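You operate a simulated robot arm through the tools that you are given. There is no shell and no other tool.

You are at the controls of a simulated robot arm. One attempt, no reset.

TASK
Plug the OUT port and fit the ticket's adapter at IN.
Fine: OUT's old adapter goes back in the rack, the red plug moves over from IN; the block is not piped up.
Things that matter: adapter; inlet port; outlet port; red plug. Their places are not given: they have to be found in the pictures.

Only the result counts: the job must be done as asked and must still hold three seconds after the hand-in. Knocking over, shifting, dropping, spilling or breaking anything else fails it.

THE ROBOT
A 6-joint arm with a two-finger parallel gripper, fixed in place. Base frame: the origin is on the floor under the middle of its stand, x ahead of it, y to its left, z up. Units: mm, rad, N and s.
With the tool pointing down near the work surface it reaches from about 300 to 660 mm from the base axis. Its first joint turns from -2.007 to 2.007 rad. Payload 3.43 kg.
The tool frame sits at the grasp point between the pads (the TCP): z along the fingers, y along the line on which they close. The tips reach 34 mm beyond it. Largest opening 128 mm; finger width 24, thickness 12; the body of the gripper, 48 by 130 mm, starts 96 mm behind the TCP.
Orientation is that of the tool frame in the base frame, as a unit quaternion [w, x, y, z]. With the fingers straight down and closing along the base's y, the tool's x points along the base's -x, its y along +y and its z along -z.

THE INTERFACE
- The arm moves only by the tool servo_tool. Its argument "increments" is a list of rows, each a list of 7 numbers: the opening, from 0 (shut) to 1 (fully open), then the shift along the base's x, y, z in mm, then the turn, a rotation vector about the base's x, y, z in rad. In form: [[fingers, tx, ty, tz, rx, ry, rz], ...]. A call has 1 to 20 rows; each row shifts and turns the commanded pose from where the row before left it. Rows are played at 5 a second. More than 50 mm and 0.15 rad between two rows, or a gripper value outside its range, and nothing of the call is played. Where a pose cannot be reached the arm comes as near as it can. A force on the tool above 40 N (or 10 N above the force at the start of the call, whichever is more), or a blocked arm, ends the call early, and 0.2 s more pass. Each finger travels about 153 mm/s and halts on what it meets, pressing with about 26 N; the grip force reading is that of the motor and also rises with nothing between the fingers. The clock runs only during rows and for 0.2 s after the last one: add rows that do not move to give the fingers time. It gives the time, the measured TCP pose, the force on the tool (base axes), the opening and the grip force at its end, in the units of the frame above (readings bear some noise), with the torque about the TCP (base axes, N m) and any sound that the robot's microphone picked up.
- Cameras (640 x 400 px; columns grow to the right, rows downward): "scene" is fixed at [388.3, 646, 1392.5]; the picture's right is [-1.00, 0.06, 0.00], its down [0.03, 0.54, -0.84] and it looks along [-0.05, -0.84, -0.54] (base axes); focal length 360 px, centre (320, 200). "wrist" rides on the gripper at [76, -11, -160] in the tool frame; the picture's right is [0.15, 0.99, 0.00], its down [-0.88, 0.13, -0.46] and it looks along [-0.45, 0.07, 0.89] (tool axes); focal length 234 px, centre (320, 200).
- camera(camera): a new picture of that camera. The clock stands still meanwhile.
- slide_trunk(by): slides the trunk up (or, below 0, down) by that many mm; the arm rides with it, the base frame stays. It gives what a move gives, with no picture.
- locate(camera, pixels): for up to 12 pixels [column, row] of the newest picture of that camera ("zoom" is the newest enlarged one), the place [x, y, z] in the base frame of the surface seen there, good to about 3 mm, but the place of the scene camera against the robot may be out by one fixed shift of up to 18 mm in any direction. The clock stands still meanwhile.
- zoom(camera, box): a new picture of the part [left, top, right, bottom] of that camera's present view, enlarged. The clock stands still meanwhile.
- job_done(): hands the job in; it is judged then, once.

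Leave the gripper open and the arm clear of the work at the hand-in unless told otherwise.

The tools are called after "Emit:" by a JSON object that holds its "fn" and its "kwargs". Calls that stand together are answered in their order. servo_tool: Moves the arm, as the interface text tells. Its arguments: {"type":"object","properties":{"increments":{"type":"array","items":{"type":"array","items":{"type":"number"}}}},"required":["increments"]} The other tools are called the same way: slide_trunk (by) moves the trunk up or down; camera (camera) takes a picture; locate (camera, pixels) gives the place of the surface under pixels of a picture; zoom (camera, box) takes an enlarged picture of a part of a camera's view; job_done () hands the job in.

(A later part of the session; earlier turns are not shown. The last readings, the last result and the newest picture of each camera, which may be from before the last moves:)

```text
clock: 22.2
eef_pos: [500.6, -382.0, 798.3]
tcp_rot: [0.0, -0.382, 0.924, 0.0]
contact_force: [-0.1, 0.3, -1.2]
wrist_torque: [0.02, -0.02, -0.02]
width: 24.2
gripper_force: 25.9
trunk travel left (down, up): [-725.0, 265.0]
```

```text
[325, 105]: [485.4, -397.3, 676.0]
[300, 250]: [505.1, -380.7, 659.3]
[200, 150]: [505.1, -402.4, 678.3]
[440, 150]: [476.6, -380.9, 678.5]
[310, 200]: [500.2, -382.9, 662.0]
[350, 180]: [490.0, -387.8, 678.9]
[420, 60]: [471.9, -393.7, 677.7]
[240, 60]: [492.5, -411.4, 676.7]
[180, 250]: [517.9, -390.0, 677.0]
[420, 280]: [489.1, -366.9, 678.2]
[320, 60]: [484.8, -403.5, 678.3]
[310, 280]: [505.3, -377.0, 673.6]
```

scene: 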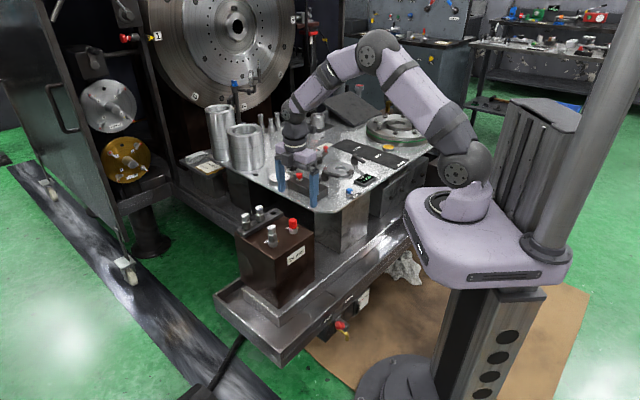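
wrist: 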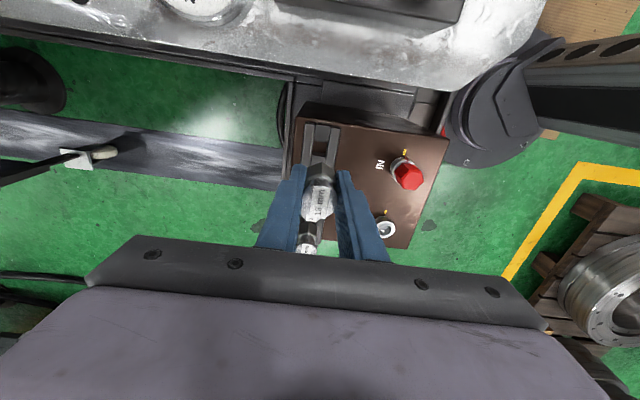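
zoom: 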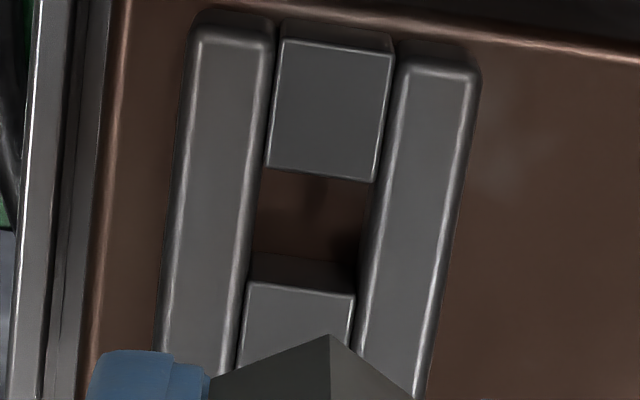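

The slot opening (≈16 mm across by 19 mm along) is centred at wrist px (319.8,148.9); I estimate a correction of about (-1.6, 0). I'll apply it and lower to z≈737, stub still ~8 mm above the rack, and re-check.

Emit:
{"fn": "servo_tool", "kwargs": {"increments": [[0, -1.6, -0.1, -15, 0, 0, 0], [0, 0, 0, -20, 0, 0, 0], [0, 0, 0, -15, 0, 0, 0], [0, 0, 0, -10, 0, 0, 0], [0, 0, 0, 0, 0, 0, 0], [0, 0, 0, 0, 0, 0, 0]]}}

Emit:
{"fn": "zoom", "kwargs": {"camera": "wrist", "box": [290, 130, 350, 180]}}

Emit:
{"fn": "zoom", "kwargs": {"camera": "scene", "box": [250, 190, 310, 228]}}

```text
clock: 23.6
eef_pos: [497.0, -382.1, 738.4]
tcp_rot: [0.0, -0.384, 0.923, 0.0]
contact_force: [0.3, -0.3, -0.6]
wrist_torque: [0.01, -0.01, 0.06]
width: 24.5
gripper_force: 26.2
trunk travel left (down, up): [-725.0, 265.0]
```

```text
8.00 times, centred on (320, 155) of wrist
```

zoom: 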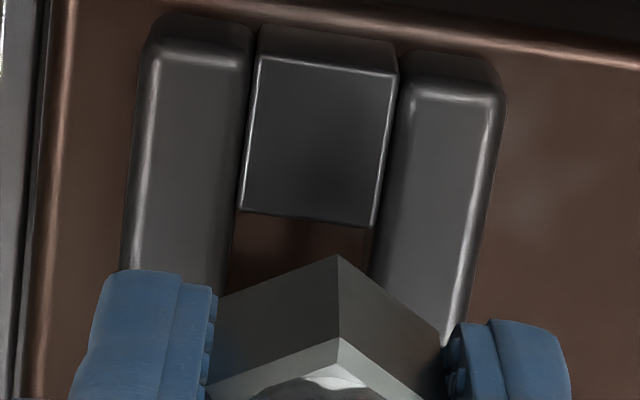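

```text
10.53 times, centred on (280, 209) of scene
```

zoom: 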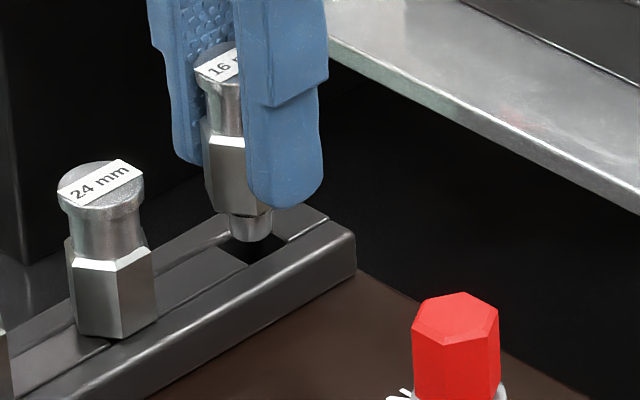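

I'll zoom tighter from the scene camera to compare the held adapter with the slot and with the seated 24 mm one.

Emit:
{"fn": "zoom", "kwargs": {"camera": "scene", "box": [262, 192, 286, 222]}}

Emit:
{"fn": "zoom", "kwargs": {"camera": "scene", "box": [250, 192, 290, 226]}}

```text
13.33 times, centred on (274, 207) of scene
```

zoom: 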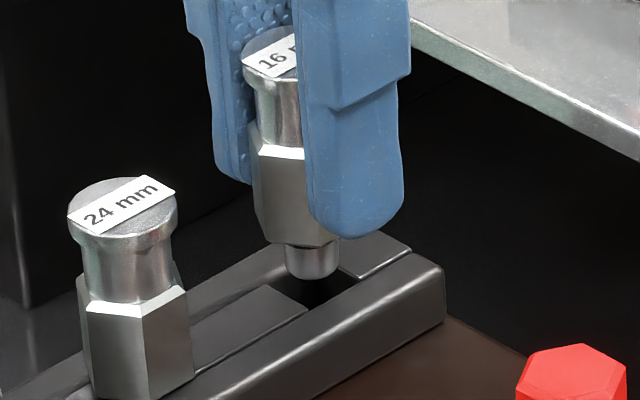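

```text
11.76 times, centred on (270, 209) of scene
```

zoom: 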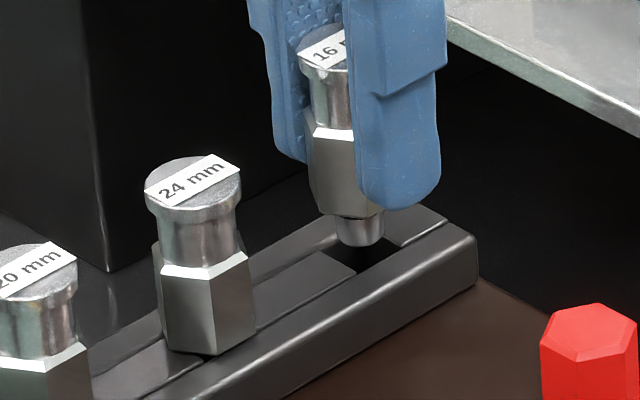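

Both views suggest I'm slightly too far toward +y; I'll shift (+0.5,-2.2) and re-check both cameras at z≈733.

Emit:
{"fn": "servo_tool", "kwargs": {"increments": [[0, 0.5, -2.2, 0, 0, 0, 0], [0, 0, 0, -5, 0, 0, 0], [0, 0, 0, 0, 0, 0, 0], [0, 0, 0, 0, 0, 0, 0]]}}

Emit:
{"fn": "zoom", "kwargs": {"camera": "scene", "box": [250, 192, 290, 226]}}

Emit:
{"fn": "zoom", "kwargs": {"camera": "wrist", "box": [290, 130, 350, 180]}}

```text
clock: 24.6
eef_pos: [498.7, -383.0, 734.1]
tcp_rot: [0.0, -0.383, 0.924, 0.0]
contact_force: [0.3, 0.1, -1.4]
wrist_torque: [-0.01, 0.04, -0.01]
width: 24.4
gripper_force: 26.2
trunk travel left (down, up): [-725.0, 265.0]
```

```text
11.76 times, centred on (270, 209) of scene
```

zoom: 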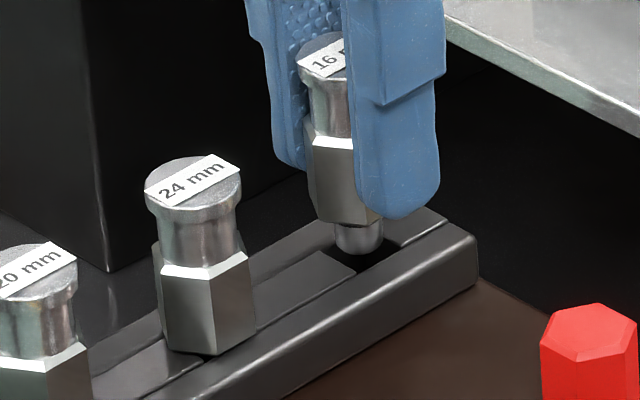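

```text
8.00 times, centred on (320, 155) of wrist
```

zoom: 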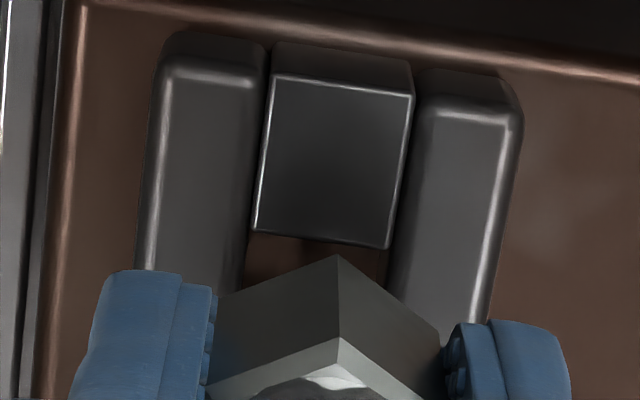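

The wrist view now shows the slot centred on target; scene suggests maybe −1 mm in y. I'll nudge −0.6 in y and go down in small steps to feel the entry.

Emit:
{"fn": "servo_tool", "kwargs": {"increments": [[0, 0, -0.6, -3, 0, 0, 0], [0, 0, 0, -3, 0, 0, 0], [0, 0, 0, -2, 0, 0, 0], [0, 0, 0, 0, 0, 0, 0]]}}

Emit:
{"fn": "servo_tool", "kwargs": {"increments": [[0, 0, 0, -1, 0, 0, 0], [0, 0, 0, -1, 0, 0, 0], [0, 0, 0, 0, 0, 0, 0]]}}

Emit:
{"fn": "zoom", "kwargs": {"camera": "scene", "box": [250, 192, 290, 226]}}

```text
clock: 25.6
eef_pos: [500.4, -383.9, 726.8]
tcp_rot: [0.0, -0.383, 0.924, -0.001]
contact_force: [0.3, 0.4, -1.2]
wrist_torque: [0.0, -0.01, -0.05]
width: 24.5
gripper_force: 26.2
trunk travel left (down, up): [-725.0, 265.0]
```

```text
clock: 26.4
eef_pos: [499.7, -383.4, 723.8]
tcp_rot: [-0.001, -0.384, 0.923, 0.001]
contact_force: [0.2, -0.8, -0.2]
wrist_torque: [-0.01, 0.01, -0.01]
width: 24.6
gripper_force: 25.9
trunk travel left (down, up): [-725.0, 265.0]
```

```text
11.76 times, centred on (270, 209) of scene
```

zoom: 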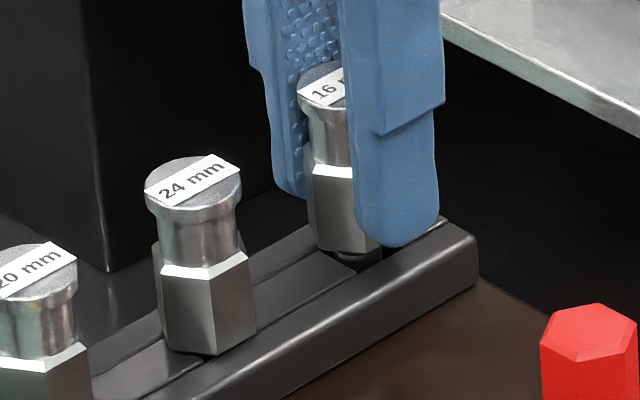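

No contact force and the stub is entering the slot. I'll continue down in 1 mm steps until it seats (expected z≈717.5).

Emit:
{"fn": "servo_tool", "kwargs": {"increments": [[0, 0, 0, -1.5, 0, 0, 0], [0, 0, 0, -1.5, 0, 0, 0], [0, 0, 0, -1, 0, 0, 0], [0, 0, 0, 0, 0, 0, 0]]}}

Emit:
{"fn": "servo_tool", "kwargs": {"increments": [[0, 0, 0, -1, 0, 0, 0], [0, 0, 0, 0, 0, 0, 0]]}}

Emit:
{"fn": "servo_tool", "kwargs": {"increments": [[0, 0, 0, -1, 0, 0, 0], [0, 0, 0, 0, 0, 0, 0]]}}

```text
clock: 27.4
eef_pos: [499.8, -383.3, 719.7]
tcp_rot: [0.0, -0.384, 0.923, 0.0]
contact_force: [0.0, -0.1, -1.0]
wrist_torque: [-0.03, -0.01, 0.03]
width: 24.5
gripper_force: 25.6
trunk travel left (down, up): [-725.0, 265.0]
```

```text
clock: 28.0
eef_pos: [499.6, -384.0, 719.1]
tcp_rot: [0.0, -0.383, 0.924, 0.0]
contact_force: [0.6, -0.8, -0.9]
wrist_torque: [-0.02, -0.02, 0.0]
width: 24.9
gripper_force: 25.6
trunk travel left (down, up): [-725.0, 265.0]
```

```text
clock: 28.6
eef_pos: [500.1, -383.9, 718.2]
tcp_rot: [0.0, -0.384, 0.924, 0.0]
contact_force: [1.3, 0.3, 1.1]
wrist_torque: [0.03, -0.01, -0.03]
width: 24.4
gripper_force: 25.7
trunk travel left (down, up): [-725.0, 265.0]
```

Near seating. One more small step and check with a picture.

Emit:
{"fn": "servo_tool", "kwargs": {"increments": [[0, 0, 0, -0.7, 0, 0, 0], [0, 0, 0, 0, 0, 0, 0]]}}

Emit:
{"fn": "zoom", "kwargs": {"camera": "scene", "box": [250, 192, 290, 226]}}

Emit:
{"fn": "zoom", "kwargs": {"camera": "wrist", "box": [280, 130, 360, 210]}}

```text
clock: 29.2
eef_pos: [499.4, -382.8, 718.9]
tcp_rot: [0.0, -0.384, 0.923, -0.002]
contact_force: [0.0, -0.9, 6.2]
wrist_torque: [0.09, 0.08, 0.0]
width: 24.6
gripper_force: 26.2
trunk travel left (down, up): [-725.0, 265.0]
```

```text
11.76 times, centred on (270, 209) of scene
```

zoom: 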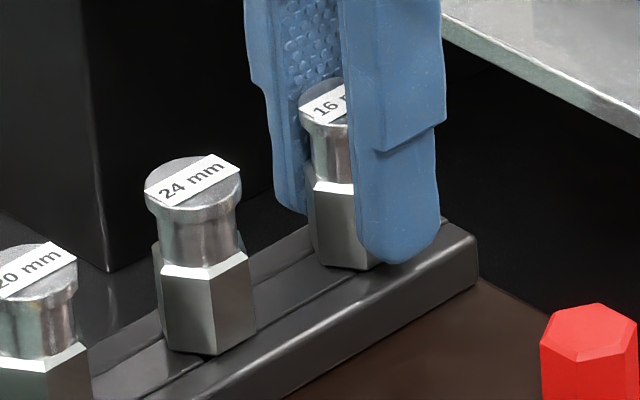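

```text
5.00 times, centred on (320, 170) of wrist
```

zoom: 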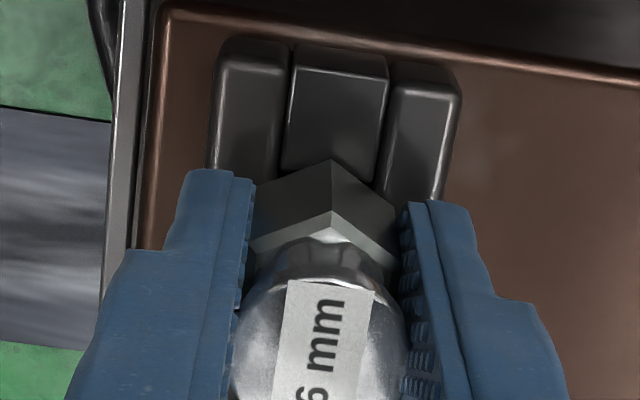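

Seated with 6 N contact; the hex sits on the rack like its neighbours. I'll open the fingers and rise straight up.

Emit:
{"fn": "servo_tool", "kwargs": {"increments": [[0.25, 0, 0, 0.5, 0, 0, 0], [0.4, 0, 0, 0, 0, 0, 0], [0.45, 0, 0, 0, 0, 0, 0], [0.45, 0, 0, 0, 0, 0, 0]]}}

Emit:
{"fn": "servo_tool", "kwargs": {"increments": [[0.45, 0, 0, 10, 0, 0, 0], [0.45, 0, 0, 20, 0, 0, 0], [0.45, 0, 0, 25, 0, 0, 0], [0.45, 0, 0, 25, 0, 0, 0], [0.45, 0, 0, 0, 0, 0, 0]]}}

Emit:
{"fn": "zoom", "kwargs": {"camera": "scene", "box": [230, 180, 326, 245]}}

Emit:
{"fn": "camera", "kwargs": {"camera": "wrist"}}

```text
clock: 30.2
eef_pos: [500.1, -382.8, 717.8]
tcp_rot: [0.0, -0.384, 0.923, 0.0]
contact_force: [-0.6, -1.1, -0.4]
wrist_torque: [0.01, -0.01, -0.01]
width: 57.6
gripper_force: 0.0
trunk travel left (down, up): [-725.0, 265.0]
```

```text
clock: 31.4
eef_pos: [500.5, -383.9, 798.1]
tcp_rot: [0.0, -0.383, 0.924, 0.0]
contact_force: [0.0, -0.6, -0.4]
wrist_torque: [-0.05, -0.01, 0.01]
width: 57.8
gripper_force: 0.1
trunk travel left (down, up): [-725.0, 265.0]
```

```text
6.15 times, centred on (278, 212) of scene
```

zoom: 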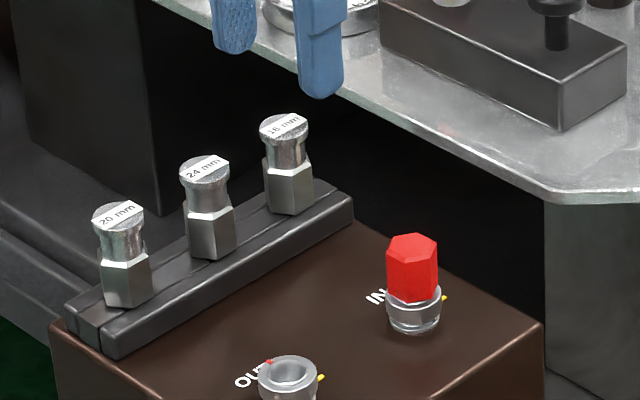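

```text
taken
```

wrist: 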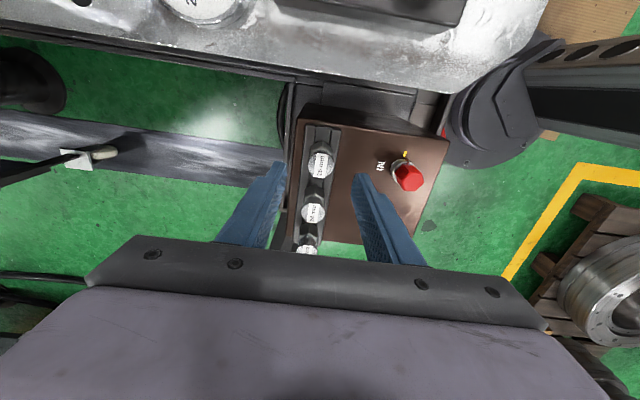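

All three adapters are standing in the rack. Next the red plug at IN (≈430.5,-297.3): its flats need a closing axis at 105°, so I turn −30° to rz=15° and move above it; also check the table height nearby.

Emit:
{"fn": "servo_tool", "kwargs": {"increments": [[0.45, -17.5, 21.6, 0, 0, 0, -0.131], [0.45, -17.5, 21.6, 0, 0, 0, -0.131], [0.45, -17.5, 21.6, 0, 0, 0, -0.131], [0.45, -17.5, 21.6, 0, 0, 0, -0.1306], [0.45, 0, 0, 0, 0, 0, 0], [0.45, 0, 0, 0, 0, 0, 0]]}}

Emit:
{"fn": "camera", "kwargs": {"camera": "wrist"}}

Emit:
{"fn": "zoom", "kwargs": {"camera": "wrist", "box": [270, 110, 370, 200]}}

Emit:
{"fn": "locate", "kwargs": {"camera": "wrist", "pixels": [[319, 163], [100, 60], [180, 100], [300, 40], [240, 30], [400, 100]]}}

```text
clock: 32.8
eef_pos: [429.8, -296.9, 798.4]
tcp_rot: [0.0, -0.131, 0.991, 0.0]
contact_force: [0.1, 0.6, -0.3]
wrist_torque: [0.0, -0.02, 0.01]
width: 57.9
gripper_force: 0.0
trunk travel left (down, up): [-725.0, 265.0]
```

```text
taken
```

wrist: 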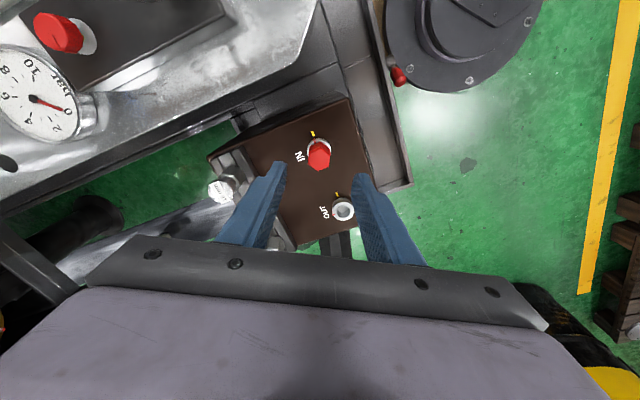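

```text
4.44 times, centred on (320, 155) of wrist
```

zoom: 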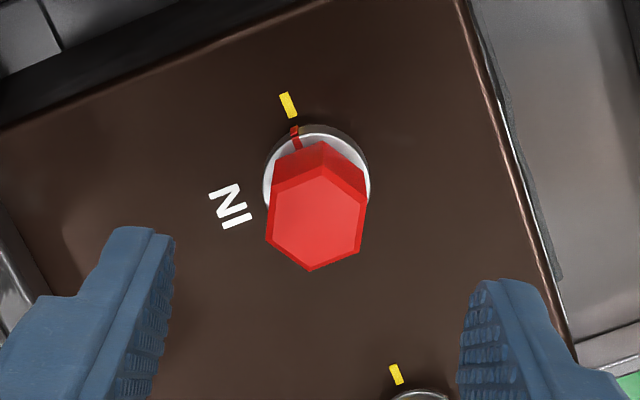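

```text
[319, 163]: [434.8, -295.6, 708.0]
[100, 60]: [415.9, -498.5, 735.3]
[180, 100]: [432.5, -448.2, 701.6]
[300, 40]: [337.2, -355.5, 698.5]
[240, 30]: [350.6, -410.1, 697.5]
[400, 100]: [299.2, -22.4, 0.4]
```

Aligned over the plug within 1 mm (plug top centre at px (319.3,158.8), expected ≈(318.6,158.5)). Table top is z≈700, well away. I'll descend to z≈717.

Emit:
{"fn": "servo_tool", "kwargs": {"increments": [[0.45, 0.3, 0, -25, 0, 0, 0], [0.45, 0, 0, -25, 0, 0, 0], [0.45, 0, 0, -20, 0, 0, 0], [0.45, 0, 0, -11, 0, 0, 0], [0.45, 0, 0, 0, 0, 0, 0]]}}

Emit:
{"fn": "zoom", "kwargs": {"camera": "wrist", "box": [250, 110, 390, 220]}}

```text
clock: 34.0
eef_pos: [430.9, -296.4, 716.6]
tcp_rot: [0.0, -0.131, 0.991, 0.0]
contact_force: [0.3, 0.6, -0.1]
wrist_torque: [0.0, 0.03, -0.02]
width: 57.5
gripper_force: 0.1
trunk travel left (down, up): [-725.0, 265.0]
```

```text
3.64 times, centred on (320, 165) of wrist
```

zoom: 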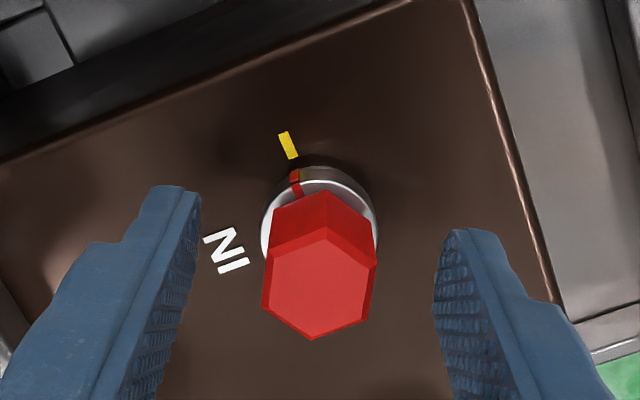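

Fingers straddle the plug on two flats. Closing.

Emit:
{"fn": "servo_tool", "kwargs": {"increments": [[0.25, 0, 0, 0, 0, 0, 0], [0.1, 0, 0, 0, 0, 0, 0], [0, 0, 0, 0, 0, 0, 0], [0, 0, 0, 0, 0, 0, 0]]}}

Emit:
{"fn": "zoom", "kwargs": {"camera": "wrist", "box": [250, 110, 390, 220]}}

```text
clock: 35.0
eef_pos: [430.5, -298.5, 717.6]
tcp_rot: [0.0, -0.131, 0.991, 0.0]
contact_force: [-0.5, -1.2, -0.1]
wrist_torque: [-0.08, -0.02, 0.08]
width: 23.2
gripper_force: 26.4
trunk travel left (down, up): [-725.0, 265.0]
```

```text
3.64 times, centred on (320, 165) of wrist
```

zoom: 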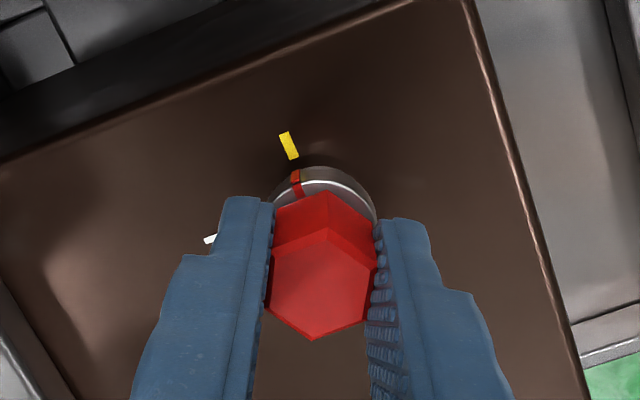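

Gripped at 23.2 mm. Now turn counter-clockwise toward 90° in two stages, watching torque.

Emit:
{"fn": "servo_tool", "kwargs": {"increments": [[0, 0, 0, 0, 0, 0, 0.1], [0, 0, 0, 0, 0, 0, 0.1], [0, 0, 0, 0, 0, 0, 0.1], [0, 0, 0, 0, 0, 0, 0.1], [0, 0, 0, 0, 0, 0, 0.1], [0, 0, 0, 0, 0, 0, 0.1], [0, 0, 0, 0, 0, 0, 0.1], [0, 0, 0, 0, 0, 0, 0]]}}

Emit:
{"fn": "zoom", "kwargs": {"camera": "wrist", "box": [250, 110, 390, 220]}}

```text
clock: 36.8
eef_pos: [431.7, -297.6, 717.3]
tcp_rot: [0.0, -0.464, 0.886, -0.001]
contact_force: [3.3, -5.8, 4.6]
wrist_torque: [-0.08, -0.12, 0.01]
width: 23.1
gripper_force: 26.2
trunk travel left (down, up): [-725.0, 265.0]
```

```text
3.64 times, centred on (320, 165) of wrist
```

zoom: 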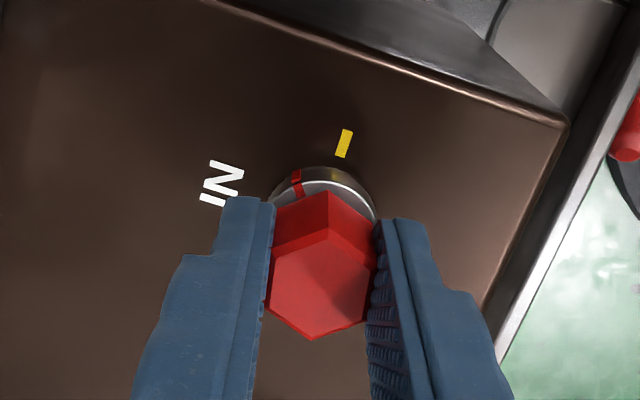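

The collar turns with the plug freely. Continue the remaining ~0.86 rad with a small side-force relief.

Emit:
{"fn": "servo_tool", "kwargs": {"increments": [[0, 0.3, -0.5, 0, 0, 0, 0.1], [0, 0, 0, 0, 0, 0, 0.1], [0, 0, 0, 0, 0, 0, 0.1], [0, 0, 0, 0, 0, 0, 0.1], [0, 0, 0, 0, 0, 0, 0.1], [0, 0, 0, 0, 0, 0, 0.1], [0, 0, 0, 0, 0, 0, 0.1], [0, 0, 0, 0, 0, 0, 0.1], [0, 0, 0, 0, 0, 0, 0.06], [0, 0, 0, 0, 0, 0, 0]]}}

Emit:
{"fn": "zoom", "kwargs": {"camera": "wrist", "box": [250, 110, 390, 220]}}

```text
clock: 39.0
eef_pos: [431.4, -297.4, 717.3]
tcp_rot: [0.0, 0.791, -0.612, 0.001]
contact_force: [13.2, 4.8, 10.4]
wrist_torque: [0.19, -0.34, 0.02]
width: 23.0
gripper_force: 25.8
trunk travel left (down, up): [-725.0, 265.0]
```

```text
3.64 times, centred on (320, 165) of wrist
```

zoom: 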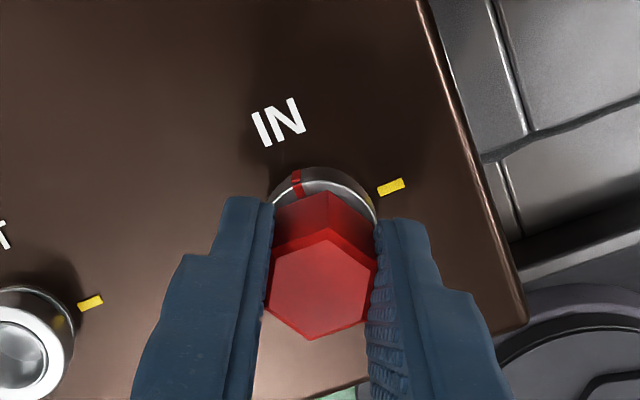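

Turned ≈89.5°. Side force 14 N and +10 N upward (my hand is slightly low). I'll relieve +1 mm in x and pull gently upward 3 mm.

Emit:
{"fn": "servo_tool", "kwargs": {"increments": [[0, 1.0, 0.4, 0.5, 0, 0, 0], [0, 0, 0, 1, 0, 0, 0], [0, 0, 0, 1.5, 0, 0, 0], [0, 0, 0, 0, 0, 0, 0]]}}

```text
clock: 40.0
eef_pos: [429.9, -296.7, 719.4]
tcp_rot: [0.0, 0.79, -0.613, -0.002]
contact_force: [3.6, -1.8, -2.0]
wrist_torque: [-0.13, -0.19, 0.01]
width: 23.1
gripper_force: 25.6
trunk travel left (down, up): [-725.0, 265.0]
```

Low pull force (−2 N): released. I'll lift further.

Emit:
{"fn": "servo_tool", "kwargs": {"increments": [[0, 0, 0, 2, 0, 0, 0], [0, 0, 0, 4, 0, 0, 0], [0, 0, 0, 4, 0, 0, 0], [0, 0, 0, 0, 0, 0, 0]]}}

Emit:
{"fn": "zoom", "kwargs": {"camera": "wrist", "box": [250, 110, 390, 220]}}

Emit:
{"fn": "zoom", "kwargs": {"camera": "scene", "box": [250, 190, 330, 245]}}

```text
clock: 41.0
eef_pos: [432.2, -296.0, 731.8]
tcp_rot: [0.0, 0.79, -0.613, 0.0]
contact_force: [-0.5, 0.6, -0.9]
wrist_torque: [0.0, 0.02, 0.01]
width: 23.2
gripper_force: 26.0
trunk travel left (down, up): [-725.0, 265.0]
```

```text
3.64 times, centred on (320, 165) of wrist
```

zoom: 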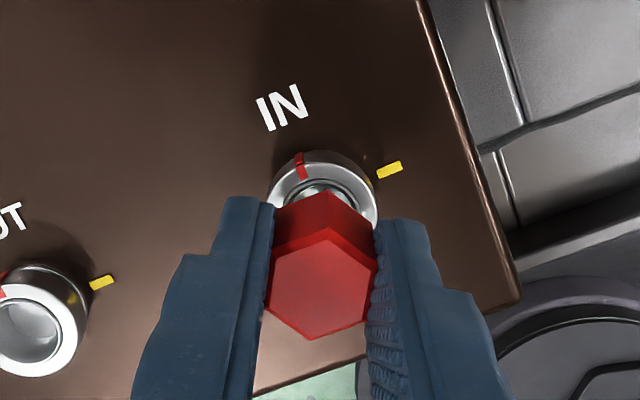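

```text
7.27 times, centred on (290, 218) of scene
```

zoom: 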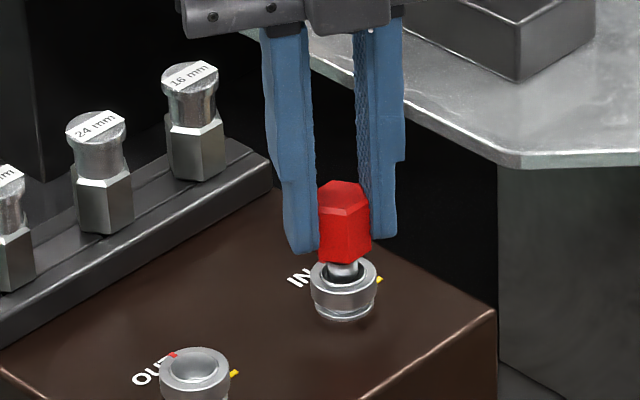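

The plug is coming out cleanly. I'll lift 30 mm more, record where the IN port appears in the wrist image, then use the same pixel as the target over OUT.

Emit:
{"fn": "servo_tool", "kwargs": {"increments": [[0, 0, 0, 10, 0, 0, 0], [0, 0, 0, 10, 0, 0, 0], [0, 0, 0, 10, 0, 0, 0], [0, 0, 0, 0, 0, 0, 0], [0, 0, 0, 0, 0, 0, 0]]}}

Emit:
{"fn": "zoom", "kwargs": {"camera": "wrist", "box": [290, 130, 350, 180]}}

Emit:
{"fn": "zoom", "kwargs": {"camera": "scene", "box": [250, 180, 330, 245]}}

```text
clock: 42.2
eef_pos: [430.1, -297.2, 760.0]
tcp_rot: [0.0, 0.791, -0.612, 0.001]
contact_force: [0.8, -0.4, -0.1]
wrist_torque: [0.02, 0.01, -0.01]
width: 22.8
gripper_force: 25.9
trunk travel left (down, up): [-725.0, 265.0]
```

```text
8.00 times, centred on (320, 155) of wrist
```

zoom: 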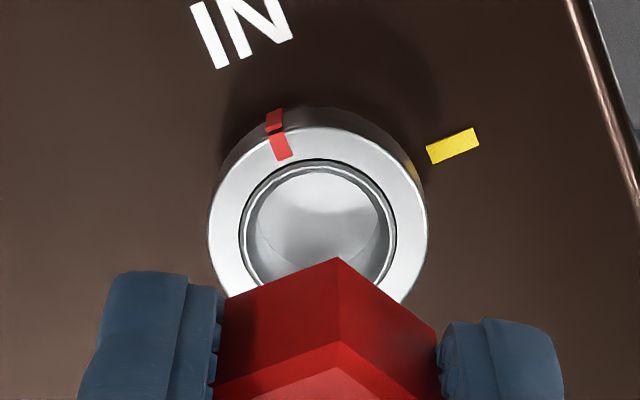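

```text
6.15 times, centred on (290, 212) of scene
```

zoom: 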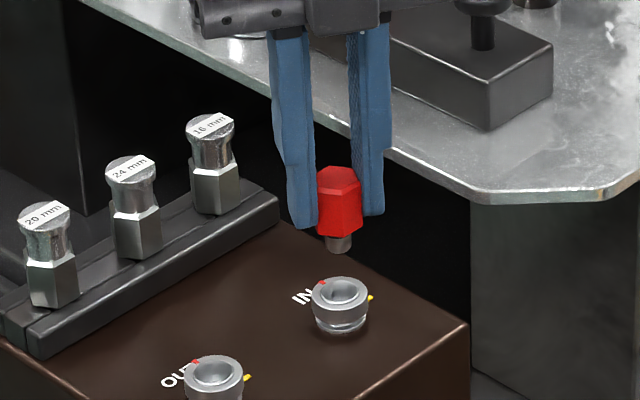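

IN port: collar spans x 208–428 in this zoom, bore top at y≈158. I'll translate (63.6,63.6) to OUT at the same height and compare.

Emit:
{"fn": "servo_tool", "kwargs": {"increments": [[0, 21.2, 21.2, 0, 0, 0, 0], [0, 21.2, 21.2, 0, 0, 0, 0], [0, 21.2, 21.2, 0, 0, 0, 0], [0, 0, 0, 0, 0, 0, 0], [0, 0, 0, 0, 0, 0, 0]]}}

Emit:
{"fn": "zoom", "kwargs": {"camera": "wrist", "box": [290, 130, 350, 180]}}

```text
clock: 43.4
eef_pos: [494.6, -233.4, 760.9]
tcp_rot: [0.0, 0.79, -0.613, 0.0]
contact_force: [-0.7, -0.3, -0.2]
wrist_torque: [0.02, -0.02, -0.06]
width: 23.0
gripper_force: 25.8
trunk travel left (down, up): [-725.0, 265.0]
```

```text
8.00 times, centred on (320, 155) of wrist
```

zoom: 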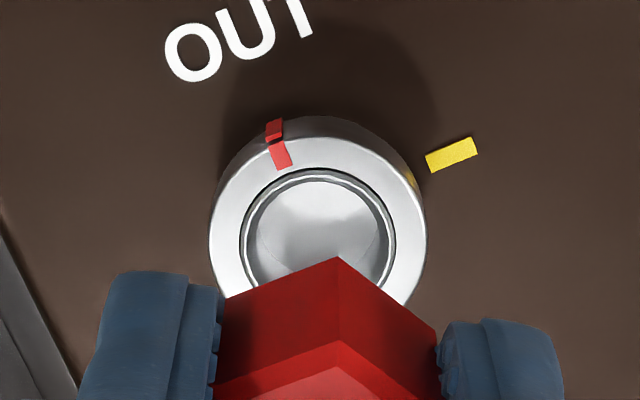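

OUT appears 10 zoomed px lower than IN did (≈1.4 mm). I'll correct by (-0.35,+1.3) and start down in small steps.

Emit:
{"fn": "servo_tool", "kwargs": {"increments": [[0, -0.35, 1.3, 0, 0, 0, 0], [0, 0, 0, -8, 0, 0, 0], [0, 0, 0, -8, 0, 0, 0], [0, 0, 0, -7, 0, 0, 0], [0, 0, 0, 0, 0, 0, 0]]}}

Emit:
{"fn": "zoom", "kwargs": {"camera": "wrist", "box": [290, 130, 350, 180]}}

Emit:
{"fn": "zoom", "kwargs": {"camera": "scene", "box": [250, 200, 310, 245]}}

```text
clock: 44.6
eef_pos: [495.7, -232.9, 738.1]
tcp_rot: [0.0, 0.791, -0.612, 0.001]
contact_force: [0.8, -0.5, -0.5]
wrist_torque: [0.0, 0.01, -0.02]
width: 23.2
gripper_force: 26.3
trunk travel left (down, up): [-725.0, 265.0]
```

```text
8.00 times, centred on (320, 155) of wrist
```

zoom: 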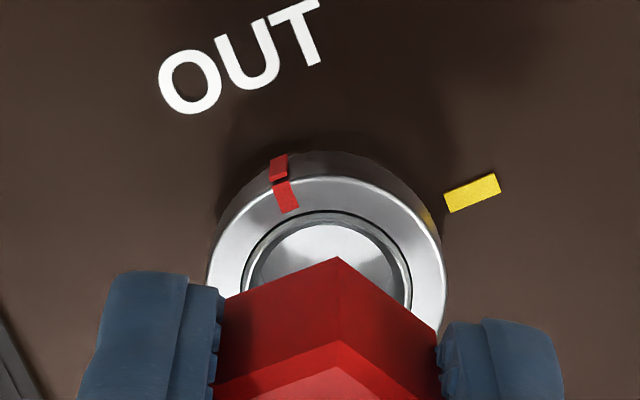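

```text
8.89 times, centred on (280, 222) of scene
```

zoom: 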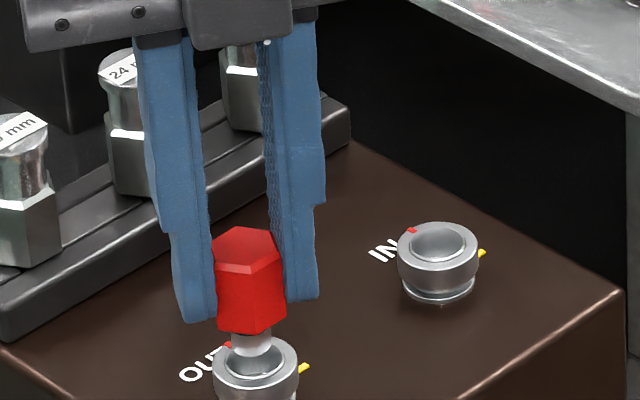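

Row alignment matches; column is off ~1.1 mm. I'll shift (-1.05,-0.28), wait, and re-check before entering.

Emit:
{"fn": "servo_tool", "kwargs": {"increments": [[0, -1.05, -0.28, 0, 0, 0, 0], [0, 0, 0, -3, 0, 0, 0], [0, 0, 0, 0, 0, 0, 0], [0, 0, 0, 0, 0, 0, 0]]}}

Emit:
{"fn": "zoom", "kwargs": {"camera": "wrist", "box": [290, 130, 350, 180]}}

Emit:
{"fn": "zoom", "kwargs": {"camera": "scene", "box": [256, 215, 286, 245]}}

```text
clock: 45.6
eef_pos: [493.6, -232.7, 733.8]
tcp_rot: [0.0, 0.791, -0.612, 0.0]
contact_force: [-0.1, 0.4, -0.8]
wrist_torque: [-0.03, 0.0, -0.05]
width: 23.3
gripper_force: 26.3
trunk travel left (down, up): [-725.0, 265.0]
```

```text
8.00 times, centred on (320, 155) of wrist
```

zoom: 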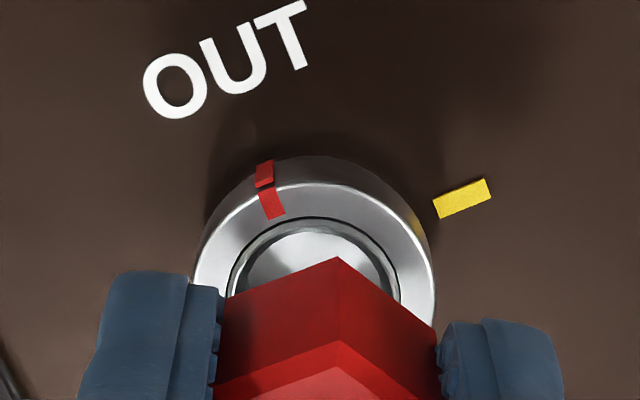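

```text
13.33 times, centred on (271, 230) of scene
```

zoom: 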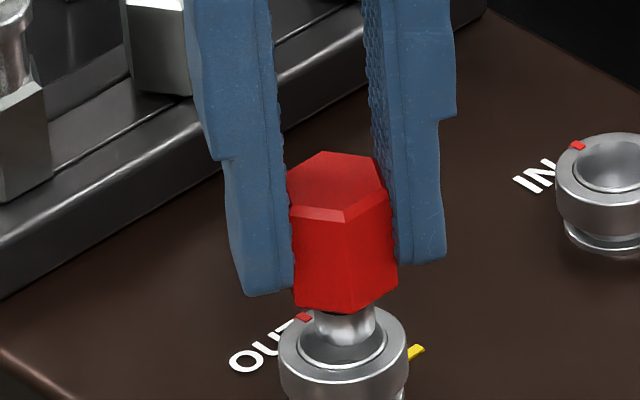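

Well centred now (collar centre at x≈316, stub centred over the bore in the scene view). Descend in small steps.

Emit:
{"fn": "servo_tool", "kwargs": {"increments": [[0, 0, 0, -2, 0, 0, 0], [0, 0, 0, -2, 0, 0, 0], [0, 0, 0, -2, 0, 0, 0], [0, 0, 0, 0, 0, 0, 0]]}}

Emit:
{"fn": "servo_tool", "kwargs": {"increments": [[0, 0, 0, -2, 0, 0, 0], [0, 0, 0, -2, 0, 0, 0], [0, 0, 0, 0, 0, 0, 0]]}}

Emit:
{"fn": "servo_tool", "kwargs": {"increments": [[0, 0, 0, -1.5, 0, 0, 0], [0, 0, 0, -1.5, 0, 0, 0], [0, 0, 0, 0, 0, 0, 0]]}}

```text
clock: 46.6
eef_pos: [493.3, -231.5, 727.2]
tcp_rot: [0.001, 0.791, -0.612, 0.0]
contact_force: [0.2, 0.1, -0.9]
wrist_torque: [-0.01, 0.0, 0.0]
width: 23.0
gripper_force: 25.9
trunk travel left (down, up): [-725.0, 265.0]
```

```text
clock: 47.4
eef_pos: [493.3, -232.1, 723.3]
tcp_rot: [0.0, 0.79, -0.612, 0.0]
contact_force: [0.5, -0.6, -1.3]
wrist_torque: [0.02, -0.01, -0.01]
width: 22.9
gripper_force: 25.8
trunk travel left (down, up): [-725.0, 265.0]
```

```text
clock: 48.2
eef_pos: [493.6, -233.1, 720.7]
tcp_rot: [0.0, 0.79, -0.613, 0.0]
contact_force: [0.8, 0.0, 1.6]
wrist_torque: [-0.04, -0.05, -0.04]
width: 23.2
gripper_force: 25.6
trunk travel left (down, up): [-725.0, 265.0]
```

Entering with no resistance. Continue to the seat in 1 mm steps.

Emit:
{"fn": "servo_tool", "kwargs": {"increments": [[0, 0, 0, -1, 0, 0, 0], [0, 0, 0, -1, 0, 0, 0], [0, 0, 0, 0, 0, 0, 0]]}}

Emit:
{"fn": "servo_tool", "kwargs": {"increments": [[0, 0, 0, -1, 0, 0, 0], [0, 0, 0, 0, 0, 0, 0]]}}

Emit:
{"fn": "zoom", "kwargs": {"camera": "wrist", "box": [290, 140, 350, 190]}}

Emit:
{"fn": "zoom", "kwargs": {"camera": "scene", "box": [256, 215, 286, 245]}}

```text
clock: 49.0
eef_pos: [494.2, -232.1, 719.1]
tcp_rot: [0.0, 0.791, -0.612, 0.001]
contact_force: [2.5, -2.0, 4.6]
wrist_torque: [-0.07, -0.09, 0.01]
width: 23.2
gripper_force: 26.2
trunk travel left (down, up): [-725.0, 265.0]
```

```text
clock: 49.6
eef_pos: [494.1, -232.4, 718.3]
tcp_rot: [0.0, 0.791, -0.612, 0.001]
contact_force: [1.3, -3.9, 4.4]
wrist_torque: [-0.16, -0.14, 0.02]
width: 23.2
gripper_force: 25.3
trunk travel left (down, up): [-725.0, 265.0]
```

```text
8.00 times, centred on (320, 165) of wrist
```

zoom: 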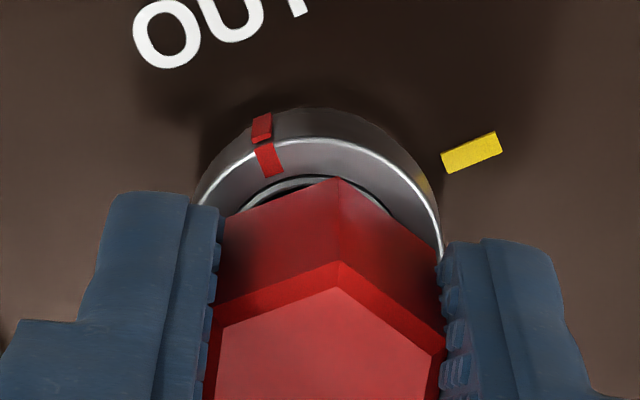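

```text
13.33 times, centred on (271, 230) of scene
```

zoom: 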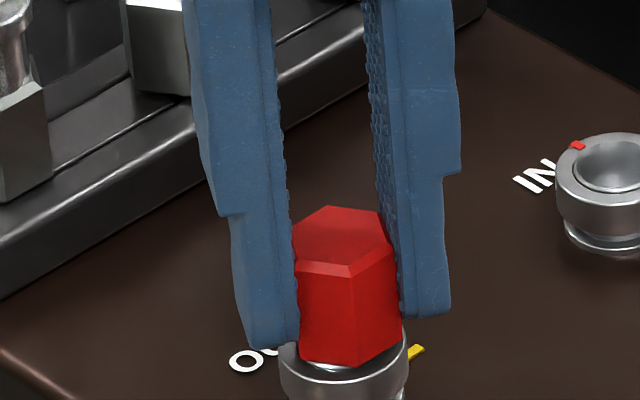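

There's 4 N and a −y side push, and the collar looks ~3 mm toward −y relative to the plug. I'll shift (+0.4,−1.5) while staying at this height and read the force.

Emit:
{"fn": "servo_tool", "kwargs": {"increments": [[0, 0.2, -0.8, 0, 0, 0, 0], [0, 0.2, -0.8, 0, 0, 0, 0], [0, 0, 0, 0, 0, 0, 0]]}}

Emit:
{"fn": "zoom", "kwargs": {"camera": "wrist", "box": [290, 140, 350, 190]}}

```text
clock: 50.4
eef_pos: [494.1, -234.1, 717.3]
tcp_rot: [0.0, 0.79, -0.613, 0.0]
contact_force: [10.0, -1.6, -3.9]
wrist_torque: [-0.06, -0.33, -0.03]
width: 23.2
gripper_force: 25.8
trunk travel left (down, up): [-725.0, 265.0]
```

```text
8.00 times, centred on (320, 165) of wrist
```

zoom: 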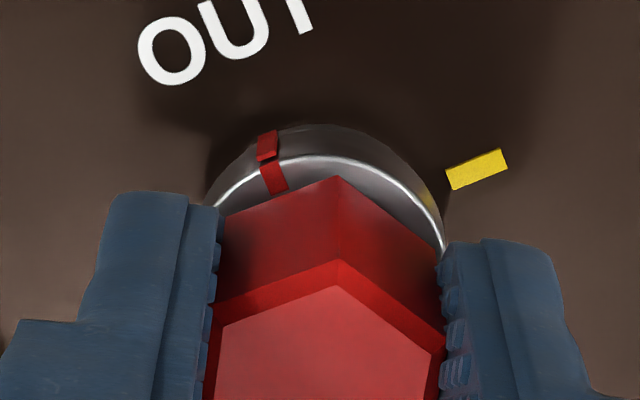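

Now the plug settled (collar rim matches the earlier seated look). I'll relieve the +x side force and press down 0.5–1 mm to make sure it is seated.

Emit:
{"fn": "servo_tool", "kwargs": {"increments": [[0, 0.9, -0.1, -0.5, 0, 0, 0], [0, 0, 0, -0.5, 0, 0, 0], [0, 0, 0, 0, 0, 0, 0]]}}

Emit:
{"fn": "zoom", "kwargs": {"camera": "wrist", "box": [290, 140, 350, 190]}}

Emit:
{"fn": "zoom", "kwargs": {"camera": "scene", "box": [256, 215, 286, 245]}}

```text
clock: 51.2
eef_pos: [495.7, -233.2, 717.6]
tcp_rot: [0.001, 0.79, -0.613, 0.0]
contact_force: [6.2, 0.4, 4.4]
wrist_torque: [0.05, -0.09, 0.01]
width: 23.0
gripper_force: 25.9
trunk travel left (down, up): [-725.0, 265.0]
```

```text
8.00 times, centred on (320, 165) of wrist
```

zoom: 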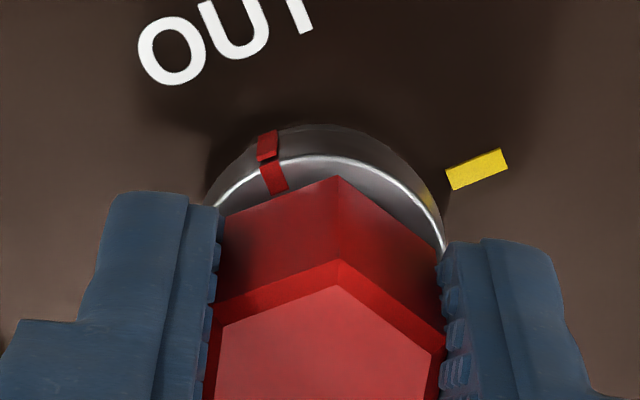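

```text
13.33 times, centred on (271, 230) of scene
```

zoom: 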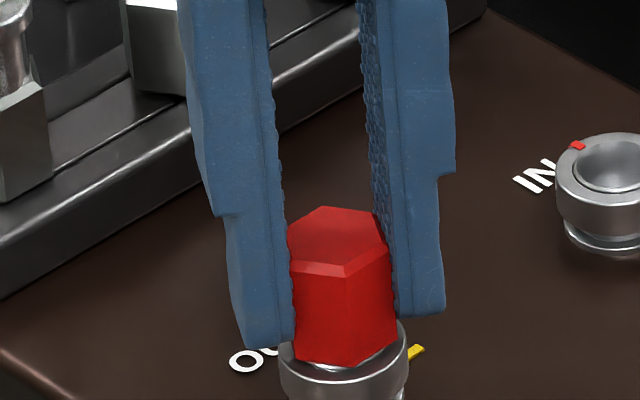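

Seated with ~4 N upward reaction. Now turn clockwise to lock; first −0.3 rad to see whether the collar follows.

Emit:
{"fn": "servo_tool", "kwargs": {"increments": [[0, 0.5, 0, 0, 0, 0, -0.1], [0, 0, 0, 0, 0, 0, -0.1], [0, 0, 0, 0, 0, 0, -0.1], [0, 0, 0, 0, 0, 0, 0]]}}

Emit:
{"fn": "zoom", "kwargs": {"camera": "wrist", "box": [290, 140, 350, 190]}}

```text
clock: 52.2
eef_pos: [494.6, -233.4, 718.0]
tcp_rot: [0.0, -0.69, 0.724, 0.0]
contact_force: [1.7, 4.2, 7.4]
wrist_torque: [0.13, 0.03, -0.01]
width: 22.9
gripper_force: 26.4
trunk travel left (down, up): [-725.0, 265.0]
```

```text
8.00 times, centred on (320, 165) of wrist
```

zoom: 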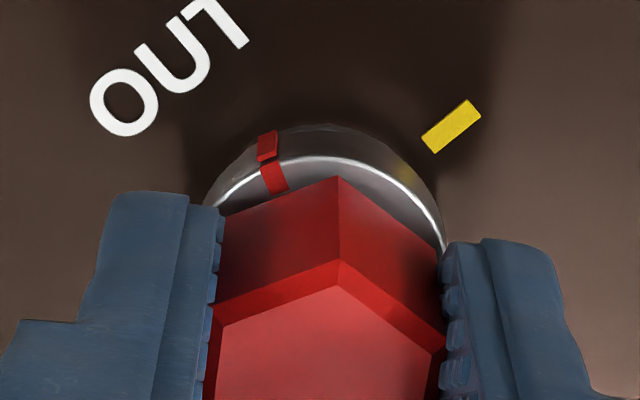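

The collar follows. Continue clockwise.

Emit:
{"fn": "servo_tool", "kwargs": {"increments": [[0, 0, 0.3, 0, 0, 0, -0.1], [0, 0, 0, 0, 0, 0, -0.1], [0, 0, 0, 0, 0, 0, -0.1], [0, 0, 0, 0, 0, 0, -0.1], [0, 0, 0, 0, 0, 0, -0.1], [0, 0, 0, 0, 0, 0, -0.1], [0, 0, 0, 0, 0, 0, 0]]}}

Emit:
{"fn": "zoom", "kwargs": {"camera": "wrist", "box": [290, 140, 350, 190]}}

```text
clock: 53.8
eef_pos: [494.1, -233.9, 717.1]
tcp_rot: [0.0, -0.445, 0.896, -0.001]
contact_force: [-4.9, 0.2, 9.9]
wrist_torque: [-0.02, 0.15, 0.03]
width: 23.0
gripper_force: 25.9
trunk travel left (down, up): [-725.0, 265.0]
```

```text
8.00 times, centred on (320, 165) of wrist
```

zoom: 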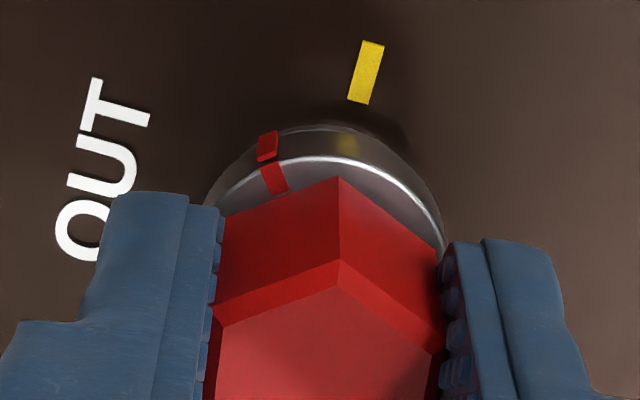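

Now at rz≈53°; ~0.66 rad left to align with the tick. Relieve slightly and continue.

Emit:
{"fn": "servo_tool", "kwargs": {"increments": [[0, -0.5, 0, 0.4, 0, 0, -0.1], [0, 0, 0, 0, 0, 0, -0.1], [0, 0, 0, 0, 0, 0, -0.1], [0, 0, 0, 0, 0, 0, -0.1], [0, 0, 0, 0, 0, 0, -0.1], [0, 0, 0, 0, 0, 0, -0.1], [0, 0, 0, 0, 0, 0, -0.06], [0, 0, 0, 0, 0, 0, 0]]}}

Emit:
{"fn": "zoom", "kwargs": {"camera": "wrist", "box": [290, 140, 350, 190]}}

```text
clock: 55.6
eef_pos: [494.5, -233.6, 717.5]
tcp_rot: [0.0, -0.13, 0.991, 0.001]
contact_force: [-1.0, 3.8, 0.5]
wrist_torque: [0.14, -0.03, 0.0]
width: 22.9
gripper_force: 25.8
trunk travel left (down, up): [-725.0, 265.0]
```

```text
8.00 times, centred on (320, 165) of wrist
```

zoom: 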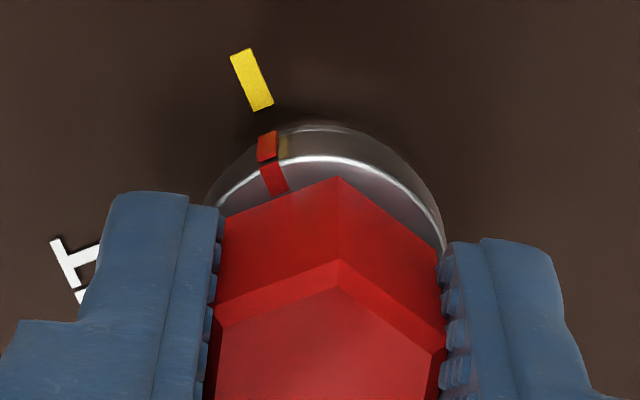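

The red mark is back in line with the yellow tick. I'll confirm the lock with a gentle 2 mm pull.

Emit:
{"fn": "servo_tool", "kwargs": {"increments": [[0, 0, 0, 1, 0, 0, 0], [0, 0, 0, 1, 0, 0, 0], [0, 0, 0, 0, 0, 0, 0]]}}

```text
clock: 56.4
eef_pos: [494.7, -233.0, 715.9]
tcp_rot: [-0.002, -0.131, 0.991, 0.001]
contact_force: [-0.1, 3.8, -16.3]
wrist_torque: [0.0, -0.23, 0.02]
width: 23.0
gripper_force: 26.2
trunk travel left (down, up): [-725.0, 265.0]
```

Locked (16 N held). Relax the pull, open the fingers and rise.

Emit:
{"fn": "servo_tool", "kwargs": {"increments": [[0, 0, 0, -1, 0, 0, 0], [0, 0, 0, -1, 0, 0, 0], [0, 0, 0, 0, 0, 0, 0], [0.25, 0, 0, 0, 0, 0, 0], [0.45, 0, 0, 0, 0, 0, 0], [0.45, 0, 0, 0, 0, 0, 0]]}}

Emit:
{"fn": "servo_tool", "kwargs": {"increments": [[0.45, 0, 0, 10, 0, 0, 0], [0.45, 0, 0, 20, 0, 0, 0], [0.45, 0, 0, 25, 0, 0, 0], [0.45, 0, 0, 27, 0, 0, 0], [0.45, 0, 0, 0, 0, 0, 0]]}}

Emit:
{"fn": "zoom", "kwargs": {"camera": "wrist", "box": [270, 110, 370, 200]}}

Emit:
{"fn": "zoom", "kwargs": {"camera": "scene", "box": [230, 180, 326, 250]}}

```text
clock: 57.8
eef_pos: [494.1, -233.7, 717.9]
tcp_rot: [0.0, -0.131, 0.991, 0.0]
contact_force: [-0.7, -0.2, -0.3]
wrist_torque: [0.02, 0.01, -0.03]
width: 57.7
gripper_force: 0.2
trunk travel left (down, up): [-725.0, 265.0]
```

```text
clock: 59.0
eef_pos: [493.0, -236.2, 798.5]
tcp_rot: [0.0, -0.131, 0.991, 0.0]
contact_force: [-1.3, 0.9, -0.2]
wrist_torque: [0.02, 0.04, 0.01]
width: 57.5
gripper_force: 0.0
trunk travel left (down, up): [-725.0, 265.0]
```

```text
4.44 times, centred on (320, 155) of wrist
```

zoom: 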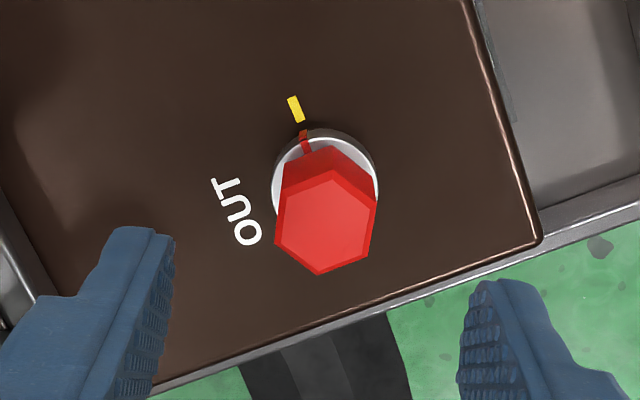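

```text
5.71 times, centred on (278, 215) of scene
```

zoom: 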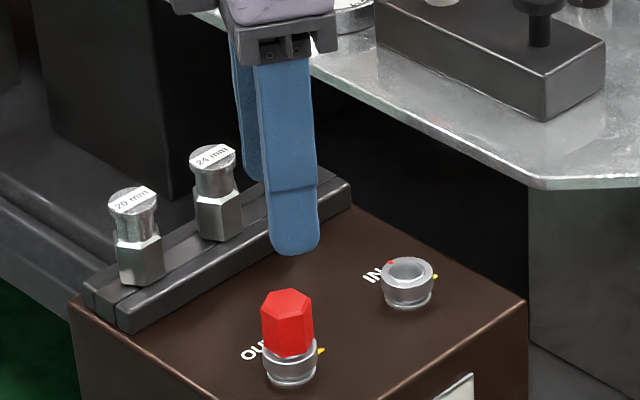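

OUT now holds the plug with marks aligned exactly as IN had. Next the 24 mm adapter at ≈(541,-341.5): turn back to rz=45° and move above it.

Emit:
{"fn": "servo_tool", "kwargs": {"increments": [[0.45, 12, -26.4, 0, 0, 0, 0.131], [0.45, 12, -26.4, 0, 0, 0, 0.131], [0.45, 12, -26.4, 0, 0, 0, 0.131], [0.45, 12, -26.3, 0, 0, 0, 0.1306], [0.45, 0, 0, 0, 0, 0, 0], [0.45, 0, 0, 0, 0, 0, 0]]}}

Emit:
{"fn": "camera", "kwargs": {"camera": "wrist"}}

Emit:
{"fn": "zoom", "kwargs": {"camera": "wrist", "box": [270, 110, 370, 200]}}

```text
clock: 60.4
eef_pos: [543.4, -339.9, 799.5]
tcp_rot: [0.0, -0.384, 0.923, 0.0]
contact_force: [1.0, 0.5, 0.0]
wrist_torque: [0.0, -0.02, -0.02]
width: 57.6
gripper_force: 0.1
trunk travel left (down, up): [-725.0, 265.0]
```

```text
taken
```

wrist: 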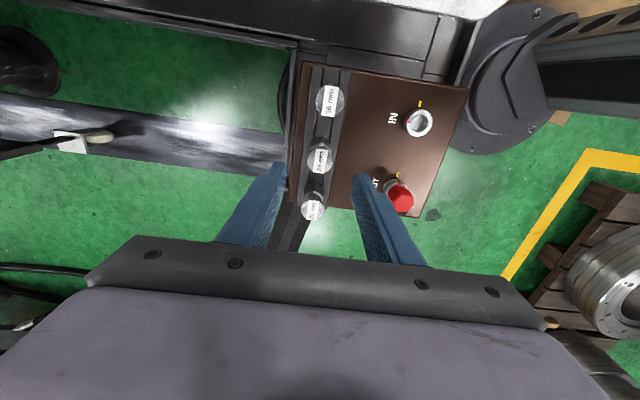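

```text
4.44 times, centred on (320, 155) of wrist
```

zoom: 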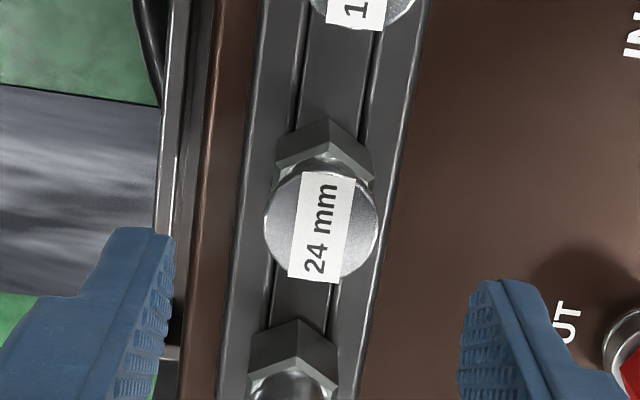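

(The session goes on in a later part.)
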